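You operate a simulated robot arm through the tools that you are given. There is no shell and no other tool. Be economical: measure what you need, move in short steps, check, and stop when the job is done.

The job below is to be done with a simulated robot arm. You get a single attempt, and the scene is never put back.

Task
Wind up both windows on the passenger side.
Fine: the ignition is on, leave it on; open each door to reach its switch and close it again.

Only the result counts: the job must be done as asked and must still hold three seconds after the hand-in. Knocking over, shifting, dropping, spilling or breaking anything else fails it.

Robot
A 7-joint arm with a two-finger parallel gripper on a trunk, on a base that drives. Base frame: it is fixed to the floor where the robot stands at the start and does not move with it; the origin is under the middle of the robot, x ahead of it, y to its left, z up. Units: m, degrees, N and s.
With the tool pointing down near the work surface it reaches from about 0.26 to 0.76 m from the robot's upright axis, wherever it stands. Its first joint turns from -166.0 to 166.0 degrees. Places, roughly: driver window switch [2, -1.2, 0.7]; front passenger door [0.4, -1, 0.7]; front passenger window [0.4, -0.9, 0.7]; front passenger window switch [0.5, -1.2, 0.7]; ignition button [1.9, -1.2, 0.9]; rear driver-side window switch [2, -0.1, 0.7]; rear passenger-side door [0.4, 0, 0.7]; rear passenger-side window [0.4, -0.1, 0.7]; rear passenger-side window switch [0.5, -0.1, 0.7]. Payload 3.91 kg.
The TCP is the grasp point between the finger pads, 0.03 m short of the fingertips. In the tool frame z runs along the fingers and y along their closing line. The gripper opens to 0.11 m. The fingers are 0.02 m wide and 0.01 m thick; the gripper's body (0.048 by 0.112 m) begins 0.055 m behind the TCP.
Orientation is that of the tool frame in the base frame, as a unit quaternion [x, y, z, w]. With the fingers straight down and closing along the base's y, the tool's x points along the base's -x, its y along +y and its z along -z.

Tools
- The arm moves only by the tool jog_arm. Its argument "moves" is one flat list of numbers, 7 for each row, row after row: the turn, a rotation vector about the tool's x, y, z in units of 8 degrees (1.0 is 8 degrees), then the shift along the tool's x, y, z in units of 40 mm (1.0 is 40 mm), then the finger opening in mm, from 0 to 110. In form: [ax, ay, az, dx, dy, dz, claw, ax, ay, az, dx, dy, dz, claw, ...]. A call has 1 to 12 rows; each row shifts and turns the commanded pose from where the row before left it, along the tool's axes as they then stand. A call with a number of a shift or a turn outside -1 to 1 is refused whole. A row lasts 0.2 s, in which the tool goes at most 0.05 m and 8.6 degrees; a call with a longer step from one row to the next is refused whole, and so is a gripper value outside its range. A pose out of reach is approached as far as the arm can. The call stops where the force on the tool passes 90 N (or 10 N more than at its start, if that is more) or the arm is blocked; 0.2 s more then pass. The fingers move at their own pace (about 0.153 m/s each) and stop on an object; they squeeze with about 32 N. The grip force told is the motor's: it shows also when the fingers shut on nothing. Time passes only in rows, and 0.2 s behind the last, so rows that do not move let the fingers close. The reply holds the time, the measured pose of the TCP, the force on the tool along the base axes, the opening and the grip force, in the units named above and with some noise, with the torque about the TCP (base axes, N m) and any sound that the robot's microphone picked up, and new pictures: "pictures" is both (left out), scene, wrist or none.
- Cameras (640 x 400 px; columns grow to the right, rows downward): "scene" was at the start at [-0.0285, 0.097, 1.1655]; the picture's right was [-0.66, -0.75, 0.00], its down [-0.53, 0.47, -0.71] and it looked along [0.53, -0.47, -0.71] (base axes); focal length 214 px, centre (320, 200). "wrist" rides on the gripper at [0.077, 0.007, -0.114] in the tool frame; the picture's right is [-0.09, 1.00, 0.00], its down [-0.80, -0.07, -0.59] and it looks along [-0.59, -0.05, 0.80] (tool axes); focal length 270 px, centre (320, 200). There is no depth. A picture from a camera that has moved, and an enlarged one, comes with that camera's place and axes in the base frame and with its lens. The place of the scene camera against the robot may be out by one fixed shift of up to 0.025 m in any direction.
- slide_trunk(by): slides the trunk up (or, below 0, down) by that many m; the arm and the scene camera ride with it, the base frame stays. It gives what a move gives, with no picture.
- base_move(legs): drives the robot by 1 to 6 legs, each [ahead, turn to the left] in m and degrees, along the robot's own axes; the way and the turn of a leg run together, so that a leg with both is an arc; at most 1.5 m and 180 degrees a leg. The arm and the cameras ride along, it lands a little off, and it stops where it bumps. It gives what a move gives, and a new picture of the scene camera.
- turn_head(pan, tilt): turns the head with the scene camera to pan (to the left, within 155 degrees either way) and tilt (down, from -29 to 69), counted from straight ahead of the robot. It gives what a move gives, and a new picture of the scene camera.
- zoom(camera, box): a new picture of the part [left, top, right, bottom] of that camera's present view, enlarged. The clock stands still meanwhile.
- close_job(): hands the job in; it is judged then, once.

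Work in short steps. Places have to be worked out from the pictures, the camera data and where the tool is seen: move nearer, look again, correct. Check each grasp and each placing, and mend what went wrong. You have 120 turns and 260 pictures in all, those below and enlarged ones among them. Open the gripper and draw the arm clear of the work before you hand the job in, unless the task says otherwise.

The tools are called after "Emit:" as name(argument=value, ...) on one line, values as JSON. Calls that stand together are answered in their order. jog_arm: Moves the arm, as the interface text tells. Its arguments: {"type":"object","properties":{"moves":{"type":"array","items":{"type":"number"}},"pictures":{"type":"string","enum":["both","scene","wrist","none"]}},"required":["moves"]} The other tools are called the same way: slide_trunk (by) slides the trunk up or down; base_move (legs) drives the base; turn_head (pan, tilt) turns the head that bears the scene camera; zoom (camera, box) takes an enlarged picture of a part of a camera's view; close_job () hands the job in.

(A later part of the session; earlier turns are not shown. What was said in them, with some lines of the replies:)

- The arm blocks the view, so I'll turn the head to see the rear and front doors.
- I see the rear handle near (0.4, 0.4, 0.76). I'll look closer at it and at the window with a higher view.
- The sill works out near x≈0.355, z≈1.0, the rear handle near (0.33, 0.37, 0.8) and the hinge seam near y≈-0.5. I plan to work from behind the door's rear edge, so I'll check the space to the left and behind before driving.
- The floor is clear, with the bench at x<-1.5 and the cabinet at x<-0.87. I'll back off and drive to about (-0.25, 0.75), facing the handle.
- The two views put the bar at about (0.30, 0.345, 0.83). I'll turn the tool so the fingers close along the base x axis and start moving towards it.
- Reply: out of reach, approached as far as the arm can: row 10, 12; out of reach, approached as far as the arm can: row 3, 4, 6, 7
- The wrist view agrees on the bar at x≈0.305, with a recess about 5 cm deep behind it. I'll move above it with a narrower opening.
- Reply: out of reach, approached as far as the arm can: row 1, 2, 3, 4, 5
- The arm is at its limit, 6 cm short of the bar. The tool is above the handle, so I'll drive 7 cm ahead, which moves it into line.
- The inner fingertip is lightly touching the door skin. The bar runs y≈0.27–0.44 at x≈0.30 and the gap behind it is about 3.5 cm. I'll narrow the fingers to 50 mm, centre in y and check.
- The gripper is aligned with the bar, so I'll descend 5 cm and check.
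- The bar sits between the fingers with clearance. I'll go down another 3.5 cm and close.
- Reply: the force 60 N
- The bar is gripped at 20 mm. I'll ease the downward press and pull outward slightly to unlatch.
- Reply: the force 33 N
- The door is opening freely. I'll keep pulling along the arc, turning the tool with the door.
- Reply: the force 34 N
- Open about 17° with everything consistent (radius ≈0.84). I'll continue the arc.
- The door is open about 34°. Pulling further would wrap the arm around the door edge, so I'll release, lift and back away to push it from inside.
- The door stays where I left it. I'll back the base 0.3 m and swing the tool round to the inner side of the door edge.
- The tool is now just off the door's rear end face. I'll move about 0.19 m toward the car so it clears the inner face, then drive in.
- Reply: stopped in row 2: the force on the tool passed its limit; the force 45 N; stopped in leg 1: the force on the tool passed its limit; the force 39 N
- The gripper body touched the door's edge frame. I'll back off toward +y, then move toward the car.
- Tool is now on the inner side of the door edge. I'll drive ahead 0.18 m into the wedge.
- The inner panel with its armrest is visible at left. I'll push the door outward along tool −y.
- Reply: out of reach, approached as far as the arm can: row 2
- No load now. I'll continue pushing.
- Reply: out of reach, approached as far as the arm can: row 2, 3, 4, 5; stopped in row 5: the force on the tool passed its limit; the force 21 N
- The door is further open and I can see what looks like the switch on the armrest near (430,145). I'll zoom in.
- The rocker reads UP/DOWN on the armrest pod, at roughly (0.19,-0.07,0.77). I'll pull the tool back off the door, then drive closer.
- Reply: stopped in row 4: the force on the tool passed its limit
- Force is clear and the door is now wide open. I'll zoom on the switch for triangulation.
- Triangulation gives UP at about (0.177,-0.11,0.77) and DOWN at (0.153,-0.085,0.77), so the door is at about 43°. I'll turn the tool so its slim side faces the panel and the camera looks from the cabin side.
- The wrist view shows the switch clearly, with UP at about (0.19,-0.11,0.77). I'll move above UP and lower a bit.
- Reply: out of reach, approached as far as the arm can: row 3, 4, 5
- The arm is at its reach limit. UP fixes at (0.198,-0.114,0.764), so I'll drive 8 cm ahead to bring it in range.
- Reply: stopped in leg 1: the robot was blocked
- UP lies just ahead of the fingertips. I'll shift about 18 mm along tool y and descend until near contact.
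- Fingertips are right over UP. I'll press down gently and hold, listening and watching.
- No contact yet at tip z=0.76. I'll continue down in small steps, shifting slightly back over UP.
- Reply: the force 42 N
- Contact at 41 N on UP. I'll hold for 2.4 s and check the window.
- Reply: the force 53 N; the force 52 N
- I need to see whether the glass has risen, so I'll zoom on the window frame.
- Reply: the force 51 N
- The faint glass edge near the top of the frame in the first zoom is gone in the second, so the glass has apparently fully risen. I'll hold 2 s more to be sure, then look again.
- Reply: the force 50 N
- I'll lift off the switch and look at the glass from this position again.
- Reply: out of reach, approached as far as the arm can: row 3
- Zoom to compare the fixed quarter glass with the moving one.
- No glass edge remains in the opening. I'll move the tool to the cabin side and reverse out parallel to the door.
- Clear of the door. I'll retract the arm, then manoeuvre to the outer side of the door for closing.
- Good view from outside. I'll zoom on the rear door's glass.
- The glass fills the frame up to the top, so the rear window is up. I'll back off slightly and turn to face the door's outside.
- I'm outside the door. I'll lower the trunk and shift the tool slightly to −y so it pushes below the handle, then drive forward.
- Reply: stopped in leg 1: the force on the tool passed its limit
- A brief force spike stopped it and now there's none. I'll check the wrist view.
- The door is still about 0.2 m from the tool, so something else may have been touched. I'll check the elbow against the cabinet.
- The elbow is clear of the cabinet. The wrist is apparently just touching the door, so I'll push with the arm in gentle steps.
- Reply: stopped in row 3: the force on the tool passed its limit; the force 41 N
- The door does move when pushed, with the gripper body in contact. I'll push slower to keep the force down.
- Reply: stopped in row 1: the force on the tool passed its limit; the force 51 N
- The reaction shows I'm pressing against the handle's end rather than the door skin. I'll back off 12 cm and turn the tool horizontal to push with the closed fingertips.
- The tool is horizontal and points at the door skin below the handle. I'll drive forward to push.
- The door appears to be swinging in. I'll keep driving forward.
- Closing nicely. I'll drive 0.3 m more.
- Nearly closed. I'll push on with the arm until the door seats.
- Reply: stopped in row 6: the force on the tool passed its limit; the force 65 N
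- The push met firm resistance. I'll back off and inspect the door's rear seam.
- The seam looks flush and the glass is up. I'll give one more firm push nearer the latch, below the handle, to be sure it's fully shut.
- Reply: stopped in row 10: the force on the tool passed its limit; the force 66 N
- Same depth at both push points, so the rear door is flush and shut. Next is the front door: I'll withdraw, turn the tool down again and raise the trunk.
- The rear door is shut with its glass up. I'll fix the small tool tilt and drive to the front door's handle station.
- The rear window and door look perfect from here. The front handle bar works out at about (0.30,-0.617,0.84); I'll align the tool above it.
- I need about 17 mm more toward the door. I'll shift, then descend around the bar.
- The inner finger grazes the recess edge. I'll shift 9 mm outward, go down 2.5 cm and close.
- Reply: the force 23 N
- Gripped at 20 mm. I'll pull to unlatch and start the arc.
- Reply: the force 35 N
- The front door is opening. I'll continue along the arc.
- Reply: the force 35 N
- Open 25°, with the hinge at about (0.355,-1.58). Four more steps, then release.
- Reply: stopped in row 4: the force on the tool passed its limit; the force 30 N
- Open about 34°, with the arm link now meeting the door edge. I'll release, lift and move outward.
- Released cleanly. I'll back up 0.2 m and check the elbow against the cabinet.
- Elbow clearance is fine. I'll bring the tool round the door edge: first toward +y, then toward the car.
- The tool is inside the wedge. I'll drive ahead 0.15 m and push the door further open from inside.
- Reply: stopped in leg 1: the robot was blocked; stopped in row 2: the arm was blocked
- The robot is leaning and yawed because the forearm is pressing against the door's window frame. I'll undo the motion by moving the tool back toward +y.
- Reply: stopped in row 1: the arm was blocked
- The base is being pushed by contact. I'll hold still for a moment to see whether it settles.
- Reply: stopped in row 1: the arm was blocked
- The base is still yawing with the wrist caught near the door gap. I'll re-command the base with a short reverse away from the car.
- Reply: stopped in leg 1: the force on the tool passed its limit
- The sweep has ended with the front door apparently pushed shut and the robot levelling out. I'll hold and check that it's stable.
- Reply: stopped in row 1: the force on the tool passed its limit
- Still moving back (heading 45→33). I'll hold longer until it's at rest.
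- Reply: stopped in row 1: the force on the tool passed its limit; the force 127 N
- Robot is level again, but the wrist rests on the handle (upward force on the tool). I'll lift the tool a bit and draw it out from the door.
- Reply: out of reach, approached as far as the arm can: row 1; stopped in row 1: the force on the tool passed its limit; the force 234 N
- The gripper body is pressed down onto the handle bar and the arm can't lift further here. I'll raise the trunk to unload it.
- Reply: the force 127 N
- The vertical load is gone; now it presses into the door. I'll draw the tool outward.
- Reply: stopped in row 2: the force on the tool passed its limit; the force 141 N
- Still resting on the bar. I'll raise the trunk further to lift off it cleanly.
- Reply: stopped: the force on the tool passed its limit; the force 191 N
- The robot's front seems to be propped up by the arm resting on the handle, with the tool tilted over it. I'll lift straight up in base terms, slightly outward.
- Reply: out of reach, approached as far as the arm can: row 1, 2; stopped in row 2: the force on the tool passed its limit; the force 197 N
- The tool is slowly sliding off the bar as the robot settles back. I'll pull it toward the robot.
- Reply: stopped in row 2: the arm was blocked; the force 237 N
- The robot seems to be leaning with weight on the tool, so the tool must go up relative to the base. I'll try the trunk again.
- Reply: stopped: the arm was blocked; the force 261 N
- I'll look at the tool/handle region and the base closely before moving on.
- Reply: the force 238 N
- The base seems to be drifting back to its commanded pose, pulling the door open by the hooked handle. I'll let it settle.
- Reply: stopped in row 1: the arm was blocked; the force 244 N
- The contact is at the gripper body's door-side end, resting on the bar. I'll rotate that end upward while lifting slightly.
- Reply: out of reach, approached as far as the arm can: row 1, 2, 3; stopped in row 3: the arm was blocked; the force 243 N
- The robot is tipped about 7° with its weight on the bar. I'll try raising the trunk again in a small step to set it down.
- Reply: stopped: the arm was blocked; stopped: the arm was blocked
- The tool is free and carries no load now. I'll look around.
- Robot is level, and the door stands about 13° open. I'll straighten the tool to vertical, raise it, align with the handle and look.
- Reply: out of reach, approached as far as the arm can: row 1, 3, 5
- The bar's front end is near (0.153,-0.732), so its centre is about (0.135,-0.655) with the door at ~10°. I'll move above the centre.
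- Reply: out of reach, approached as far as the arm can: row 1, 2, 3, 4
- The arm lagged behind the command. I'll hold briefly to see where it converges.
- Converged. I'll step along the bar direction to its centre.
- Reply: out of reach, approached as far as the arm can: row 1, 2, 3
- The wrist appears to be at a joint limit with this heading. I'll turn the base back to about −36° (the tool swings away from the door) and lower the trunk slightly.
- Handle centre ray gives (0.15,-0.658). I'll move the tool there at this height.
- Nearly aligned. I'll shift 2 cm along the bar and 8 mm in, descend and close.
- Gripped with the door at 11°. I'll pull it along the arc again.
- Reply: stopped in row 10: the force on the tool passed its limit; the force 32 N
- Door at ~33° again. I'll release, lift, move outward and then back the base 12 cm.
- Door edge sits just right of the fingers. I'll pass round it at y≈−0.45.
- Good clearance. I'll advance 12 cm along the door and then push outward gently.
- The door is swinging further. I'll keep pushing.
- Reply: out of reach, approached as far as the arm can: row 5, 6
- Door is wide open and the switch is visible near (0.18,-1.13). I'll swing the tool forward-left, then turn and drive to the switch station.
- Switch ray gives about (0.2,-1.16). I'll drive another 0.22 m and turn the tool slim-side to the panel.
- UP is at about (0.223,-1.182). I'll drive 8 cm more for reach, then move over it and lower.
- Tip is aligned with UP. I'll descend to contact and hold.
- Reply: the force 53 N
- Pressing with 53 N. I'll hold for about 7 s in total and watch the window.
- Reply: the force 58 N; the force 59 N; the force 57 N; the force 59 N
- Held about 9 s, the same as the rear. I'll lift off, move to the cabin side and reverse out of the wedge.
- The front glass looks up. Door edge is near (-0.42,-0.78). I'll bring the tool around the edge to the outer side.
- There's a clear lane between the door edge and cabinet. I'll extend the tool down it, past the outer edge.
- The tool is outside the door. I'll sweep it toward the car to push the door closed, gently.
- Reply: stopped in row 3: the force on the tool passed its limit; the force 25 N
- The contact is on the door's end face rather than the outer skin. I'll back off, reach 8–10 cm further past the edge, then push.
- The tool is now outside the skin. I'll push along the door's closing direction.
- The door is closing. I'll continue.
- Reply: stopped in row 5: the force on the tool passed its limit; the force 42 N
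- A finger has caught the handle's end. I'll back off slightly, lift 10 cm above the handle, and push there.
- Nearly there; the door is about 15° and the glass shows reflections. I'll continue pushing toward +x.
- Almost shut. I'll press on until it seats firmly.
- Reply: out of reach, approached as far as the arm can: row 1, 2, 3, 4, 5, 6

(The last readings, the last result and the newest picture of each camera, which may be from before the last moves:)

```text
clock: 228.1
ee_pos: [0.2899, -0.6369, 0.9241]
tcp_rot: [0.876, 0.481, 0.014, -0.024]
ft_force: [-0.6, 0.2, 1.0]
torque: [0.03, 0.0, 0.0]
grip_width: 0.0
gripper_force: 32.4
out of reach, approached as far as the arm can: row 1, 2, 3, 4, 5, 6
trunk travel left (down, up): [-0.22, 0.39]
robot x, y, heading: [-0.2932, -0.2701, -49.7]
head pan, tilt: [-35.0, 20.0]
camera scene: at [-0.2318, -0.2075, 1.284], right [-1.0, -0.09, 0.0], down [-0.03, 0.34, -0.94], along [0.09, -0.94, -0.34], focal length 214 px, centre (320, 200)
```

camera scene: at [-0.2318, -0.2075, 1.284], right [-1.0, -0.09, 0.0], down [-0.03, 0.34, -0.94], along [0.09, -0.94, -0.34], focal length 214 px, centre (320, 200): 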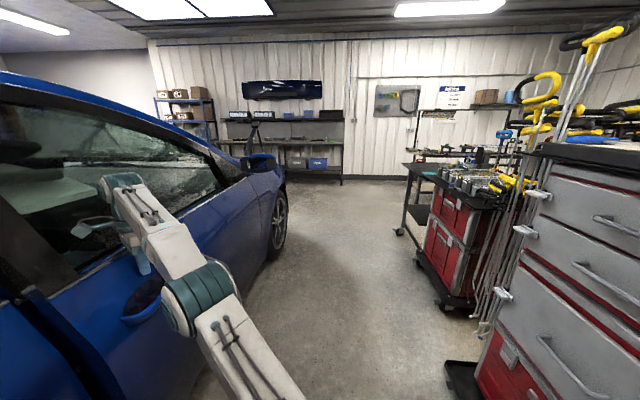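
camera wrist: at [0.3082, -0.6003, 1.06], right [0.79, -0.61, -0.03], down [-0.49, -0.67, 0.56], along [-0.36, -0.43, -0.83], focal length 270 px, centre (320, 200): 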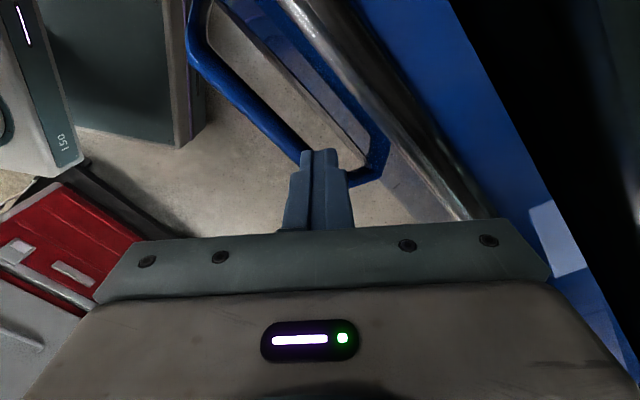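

Out of reach from here. I'll retract the tool 10 cm, drive 0.14 m closer, and push with the arm.

Emit:
jog_arm(moves=[0, 0, 0, -0.5, -0.8, 0, 0, 0, 0, 0, -0.5, -0.8, 0, 0, 0, 0, 0, -0.5, -0.8, 0, 0], pictures="none")

Emit:
base_move(legs=[[0.13, 0]])

Emit:
jog_arm(moves=[0, 0, 0, 0.35, 0.5, 0, 0, 0, 0, 0, 0.35, 0.5, 0, 0, 0, 0, 0, 0.35, 0.5, 0, 0, 0, 0, 0, 0.35, 0.5, 0, 0, 0, 0, 0, 0.35, 0.5, 0, 0, 0, 0, 0, 0.3, 0.45, 0, 0, 0, 0, 0, 0.3, 0.45, 0, 0], pictures="both")

```text
clock: 228.9
ee_pos: [0.176, -0.6366, 0.9276]
tcp_rot: [0.877, 0.479, 0.015, -0.023]
ft_force: [1.2, 0.0, 0.4]
torque: [-0.01, -0.01, -0.03]
grip_width: 0.0
gripper_force: 32.1
trunk travel left (down, up): [-0.22, 0.39]
robot x, y, heading: [-0.2947, -0.2719, -49.5]
head pan, tilt: [-35.0, 20.0]
```

```text
clock: 230.2
ee_pos: [0.2598, -0.7341, 0.9273]
tcp_rot: [0.876, 0.481, 0.014, -0.022]
ft_force: [0.9, -0.3, 0.4]
torque: [-0.01, 0.03, 0.0]
grip_width: 0.0
gripper_force: 32.3
trunk travel left (down, up): [-0.22, 0.39]
robot x, y, heading: [-0.2112, -0.3699, -49.6]
head pan, tilt: [-35.0, 20.0]
camera scene: at [-0.1482, -0.3061, 1.2842], right [-1.0, -0.09, 0.0], down [-0.03, 0.34, -0.94], along [0.09, -0.94, -0.34], focal length 214 px, centre (320, 200)
```

scene: 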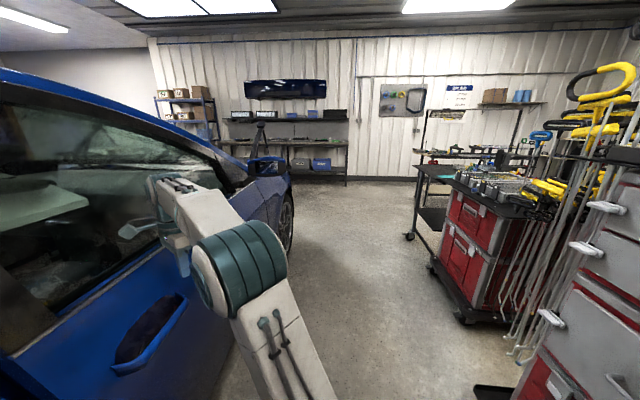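

```text
clock: 231.3
ee_pos: [0.3491, -0.7285, 0.9292]
tcp_rot: [0.879, 0.476, 0.001, -0.04]
ft_force: [-31.9, 12.4, 11.4]
torque: [0.45, 0.84, 0.31]
grip_width: 0.0
gripper_force: 31.6
trunk travel left (down, up): [-0.22, 0.39]
robot x, y, heading: [-0.2068, -0.3628, -50.2]
head pan, tilt: [-35.0, 20.0]
stopped in row 5: the force on the tool passed its limit (the readings are from after the stop); the commanded pose is now the measured one
camera scene: at [-0.1533, -0.3037, 1.2848], right [-1.0, -0.09, 0.0], down [-0.03, 0.34, -0.94], along [0.08, -0.94, -0.34], focal length 214 px, centre (320, 200)
camera wrist: at [0.4024, -0.6743, 1.0453], right [0.78, -0.62, -0.07], down [-0.48, -0.67, 0.57], along [-0.4, -0.41, -0.82], focal length 270 px, centre (320, 200)
```

scene: 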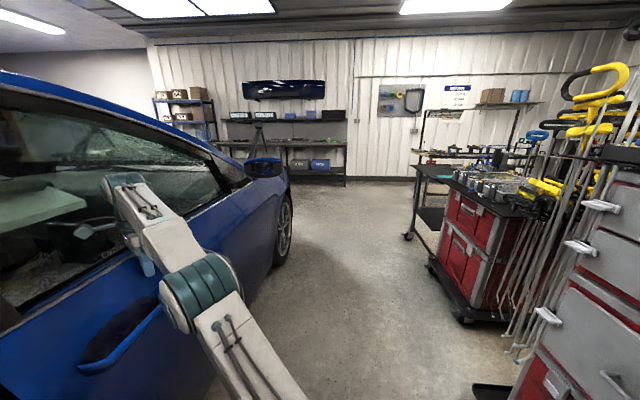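
wrist: 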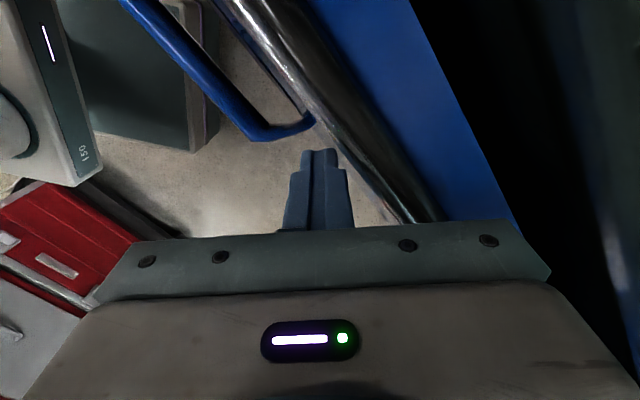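

Firm contact at a position consistent with closed. I'll retract and inspect the seam.

Emit:
jog_arm(moves=[0, 0, 0, -0.5, -0.8, 0, 0, 0, 0, 0, -0.5, -0.8, 0, 0, 0, 0, 0, -0.5, -0.8, 0, 0, 0, 0, 0, -0.5, -0.8, 0, 0], pictures="none")

Emit:
turn_head(pan=28, tilt=22)

```text
clock: 232.3
ee_pos: [0.2071, -0.7271, 0.9318]
tcp_rot: [0.878, 0.476, 0.002, -0.039]
ft_force: [0.1, 0.5, 0.3]
torque: [0.02, 0.03, 0.0]
grip_width: 0.0
gripper_force: 32.3
trunk travel left (down, up): [-0.22, 0.39]
robot x, y, heading: [-0.2136, -0.3648, -49.9]
head pan, tilt: [-35.0, 20.0]
```

```text
clock: 233.6
ee_pos: [0.2083, -0.7266, 0.9305]
tcp_rot: [0.878, 0.477, 0.002, -0.039]
ft_force: [-0.3, -0.3, 0.0]
torque: [0.02, 0.02, -0.02]
grip_width: 0.0002
gripper_force: 32.3
trunk travel left (down, up): [-0.22, 0.39]
robot x, y, heading: [-0.2128, -0.366, -49.6]
head pan, tilt: [28.0, 22.0]
camera scene: at [-0.0708, -0.2477, 1.2809], right [-0.37, -0.93, 0.0], down [-0.35, 0.14, -0.93], along [0.86, -0.35, -0.37], focal length 214 px, centre (320, 200)
```

scene: 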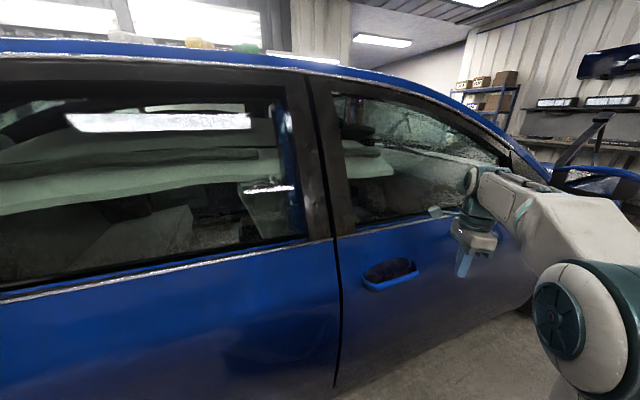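

Emit:
zoom(camera="scene", box=[240, 60, 560, 390])

Emit:
zoom(camera="scene", box=[290, 200, 400, 330])

```text
1.21 times, centred on (400, 225) of scene
camera zoom: at [-0.0708, -0.2477, 1.2809], right [-0.37, -0.93, 0.0], down [-0.35, 0.14, -0.93], along [0.86, -0.35, -0.37], focal length 260 px, centre (223, 170)
```

zoom: 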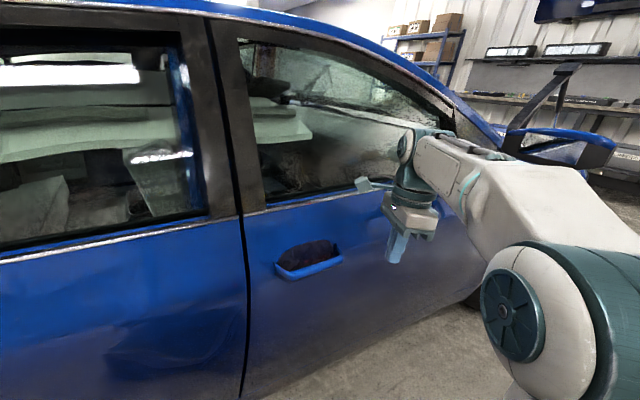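

```text
3.08 times, centred on (345, 265) of scene
camera zoom: at [-0.0708, -0.2477, 1.2809], right [-0.37, -0.93, 0.0], down [-0.35, 0.14, -0.93], along [0.86, -0.35, -0.37], focal length 660 px, centre (243, 0)
```

zoom: 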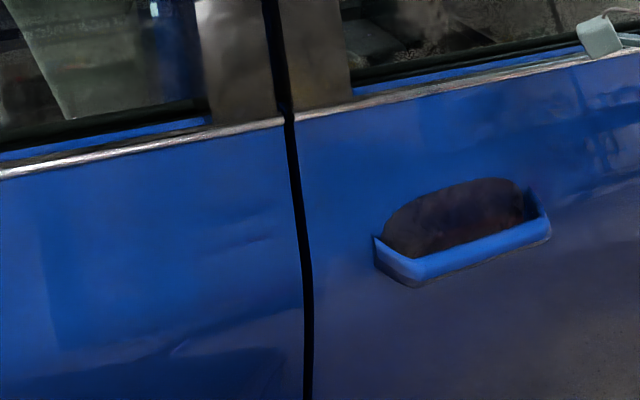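

The trim line looks continuous across the seam. For certainty I'll give one more firm push near the latch edge.

Emit:
jog_arm(moves=[0, 0, 0, 0.87, -0.56, 0, 0, 0, 0, 0, 0.87, -0.56, 0, 0, 0, 0, 0, 0.87, -0.56, 0, 0, 0, 0, 0, 0.6, -0.3, 0, 0, 0, 0, 0, 0.4, 0.65, 0, 0, 0, 0, 0, 0.4, 0.65, 0, 0, 0, 0, 0, 0.35, 0.55, 0, 0, 0, 0, 0, 0.3, 0.4, 0, 0, 0, 0, 0, 0.25, 0.35, 0, 0, 0, 0, 0, 0.25, 0.35, 0, 0, 0, 0, 0, 0.25, 0.35, 0, 0], pictures="scene")

```text
clock: 236.2
ee_pos: [0.3529, -0.5756, 0.9369]
tcp_rot: [0.88, 0.473, -0.012, -0.048]
ft_force: [-34.8, 3.1, 13.1]
torque: [0.15, 0.95, 0.22]
grip_width: 0.0
gripper_force: 32.8
trunk travel left (down, up): [-0.22, 0.39]
robot x, y, heading: [-0.2131, -0.361, -50.6]
head pan, tilt: [28.0, 22.0]
stopped in row 11: the force on the tool passed its limit (the readings are from after the stop); the commanded pose is now the measured one
camera scene: at [-0.0761, -0.247, 1.282], right [-0.38, -0.92, 0.0], down [-0.34, 0.14, -0.93], along [0.86, -0.35, -0.37], focal length 214 px, centre (320, 200)
```

scene: 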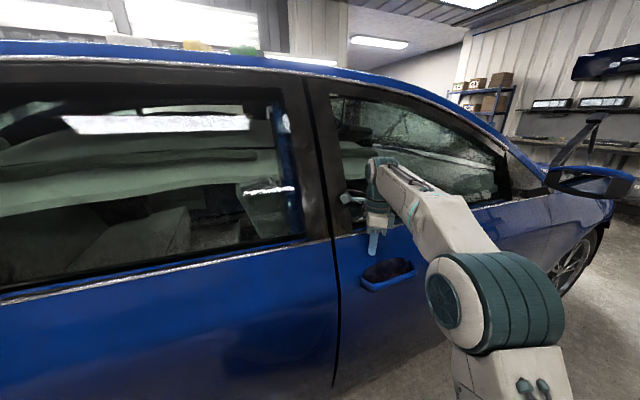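

Same depth at both points, so the front door is shut. I'll draw the arm clear, back off and take a final look.

Emit:
jog_arm(moves=[0, 0, 0, -0.5, -0.8, 0, 0, 0, 0, 0, -0.5, -0.8, 0, 0, 0, 0, 0, -0.5, -0.8, 0, 30, 0, 0, 0, -0.5, -0.8, 0, 60], pictures="none")

Emit:
base_move(legs=[[-0.25, 0]])

Emit:
turn_head(pan=25, tilt=15)

Emit:
turn_head(pan=-60, tilt=30)

```text
clock: 237.2
ee_pos: [0.2106, -0.5718, 0.9433]
tcp_rot: [0.88, 0.473, -0.012, -0.048]
ft_force: [-0.9, 0.2, 0.9]
torque: [0.03, 0.02, 0.01]
grip_width: 0.0599
gripper_force: 0.0
trunk travel left (down, up): [-0.22, 0.39]
robot x, y, heading: [-0.2093, -0.3671, -50.1]
head pan, tilt: [28.0, 22.0]
```

```text
clock: 239.0
ee_pos: [0.0511, -0.3811, 0.9433]
tcp_rot: [0.88, 0.472, -0.011, -0.049]
ft_force: [0.8, 0.1, 0.5]
torque: [0.01, 0.01, 0.01]
grip_width: 0.0601
gripper_force: 0.2
trunk travel left (down, up): [-0.22, 0.39]
robot x, y, heading: [-0.3691, -0.1737, -50.1]
head pan, tilt: [28.0, 22.0]
camera scene: at [-0.2303, -0.0558, 1.2809], right [-0.38, -0.93, 0.0], down [-0.35, 0.14, -0.93], along [0.86, -0.35, -0.37], focal length 214 px, centre (320, 200)
```

scene: 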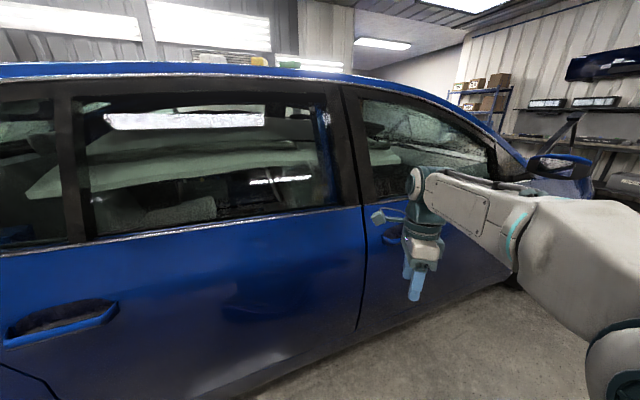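

```text
clock: 239.7
ee_pos: [0.051, -0.3818, 0.943]
tcp_rot: [0.88, 0.472, -0.012, -0.049]
ft_force: [0.5, 0.1, -0.1]
torque: [0.01, -0.03, -0.03]
grip_width: 0.0599
gripper_force: 0.1
trunk travel left (down, up): [-0.22, 0.39]
robot x, y, heading: [-0.3698, -0.1774, -50.4]
head pan, tilt: [25.0, 15.0]
camera scene: at [-0.2318, -0.0605, 1.2923], right [-0.43, -0.9, 0.0], down [-0.23, 0.11, -0.97], along [0.87, -0.41, -0.26], focal length 214 px, centre (320, 200)
```

scene: 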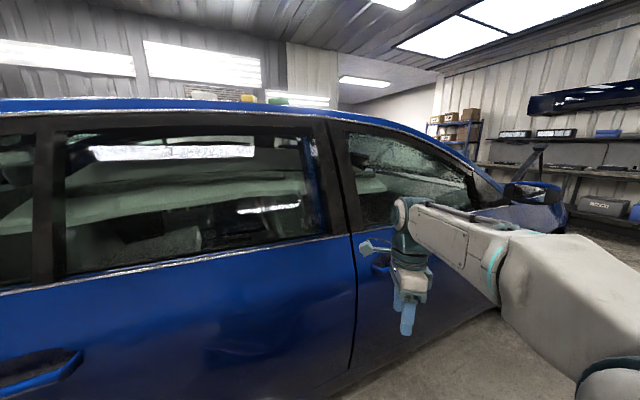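

```text
clock: 241.3
ee_pos: [0.0513, -0.3806, 0.9419]
tcp_rot: [0.88, 0.473, -0.012, -0.048]
ft_force: [0.1, -0.7, -0.5]
torque: [0.03, -0.01, -0.01]
grip_width: 0.0599
gripper_force: 0.0
trunk travel left (down, up): [-0.22, 0.39]
robot x, y, heading: [-0.3729, -0.1733, -50.3]
head pan, tilt: [-60.0, 30.0]
camera scene: at [-0.3476, -0.1054, 1.2681], right [-0.94, 0.35, 0.0], down [0.17, 0.47, -0.87], along [-0.3, -0.81, -0.5], focal length 214 px, centre (320, 200)
```

scene: 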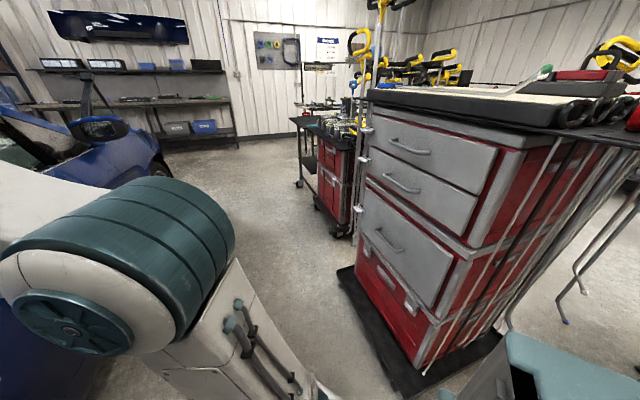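

Both doors are flush, both glasses show reflections across the full opening, the cabinet is undisturbed and the arm is clear. I'll hand in.

Emit:
close_job()

```text
The job is handed in.
```

I wound up both passenger-side windows and closed both doors again. I never touched the ignition. I judged the glass fully up from the cameras, since no sensor confirmed it.

While I was opening the front door, the arm caught on its window frame. The robot tipped and swung, and pushed that door shut. For a few seconds its weight, roughly 230 N, hung on the front door's handle before I got it free. I saw no damage or anything out of place afterwards, but I didn't check the handle or the window frame closely.
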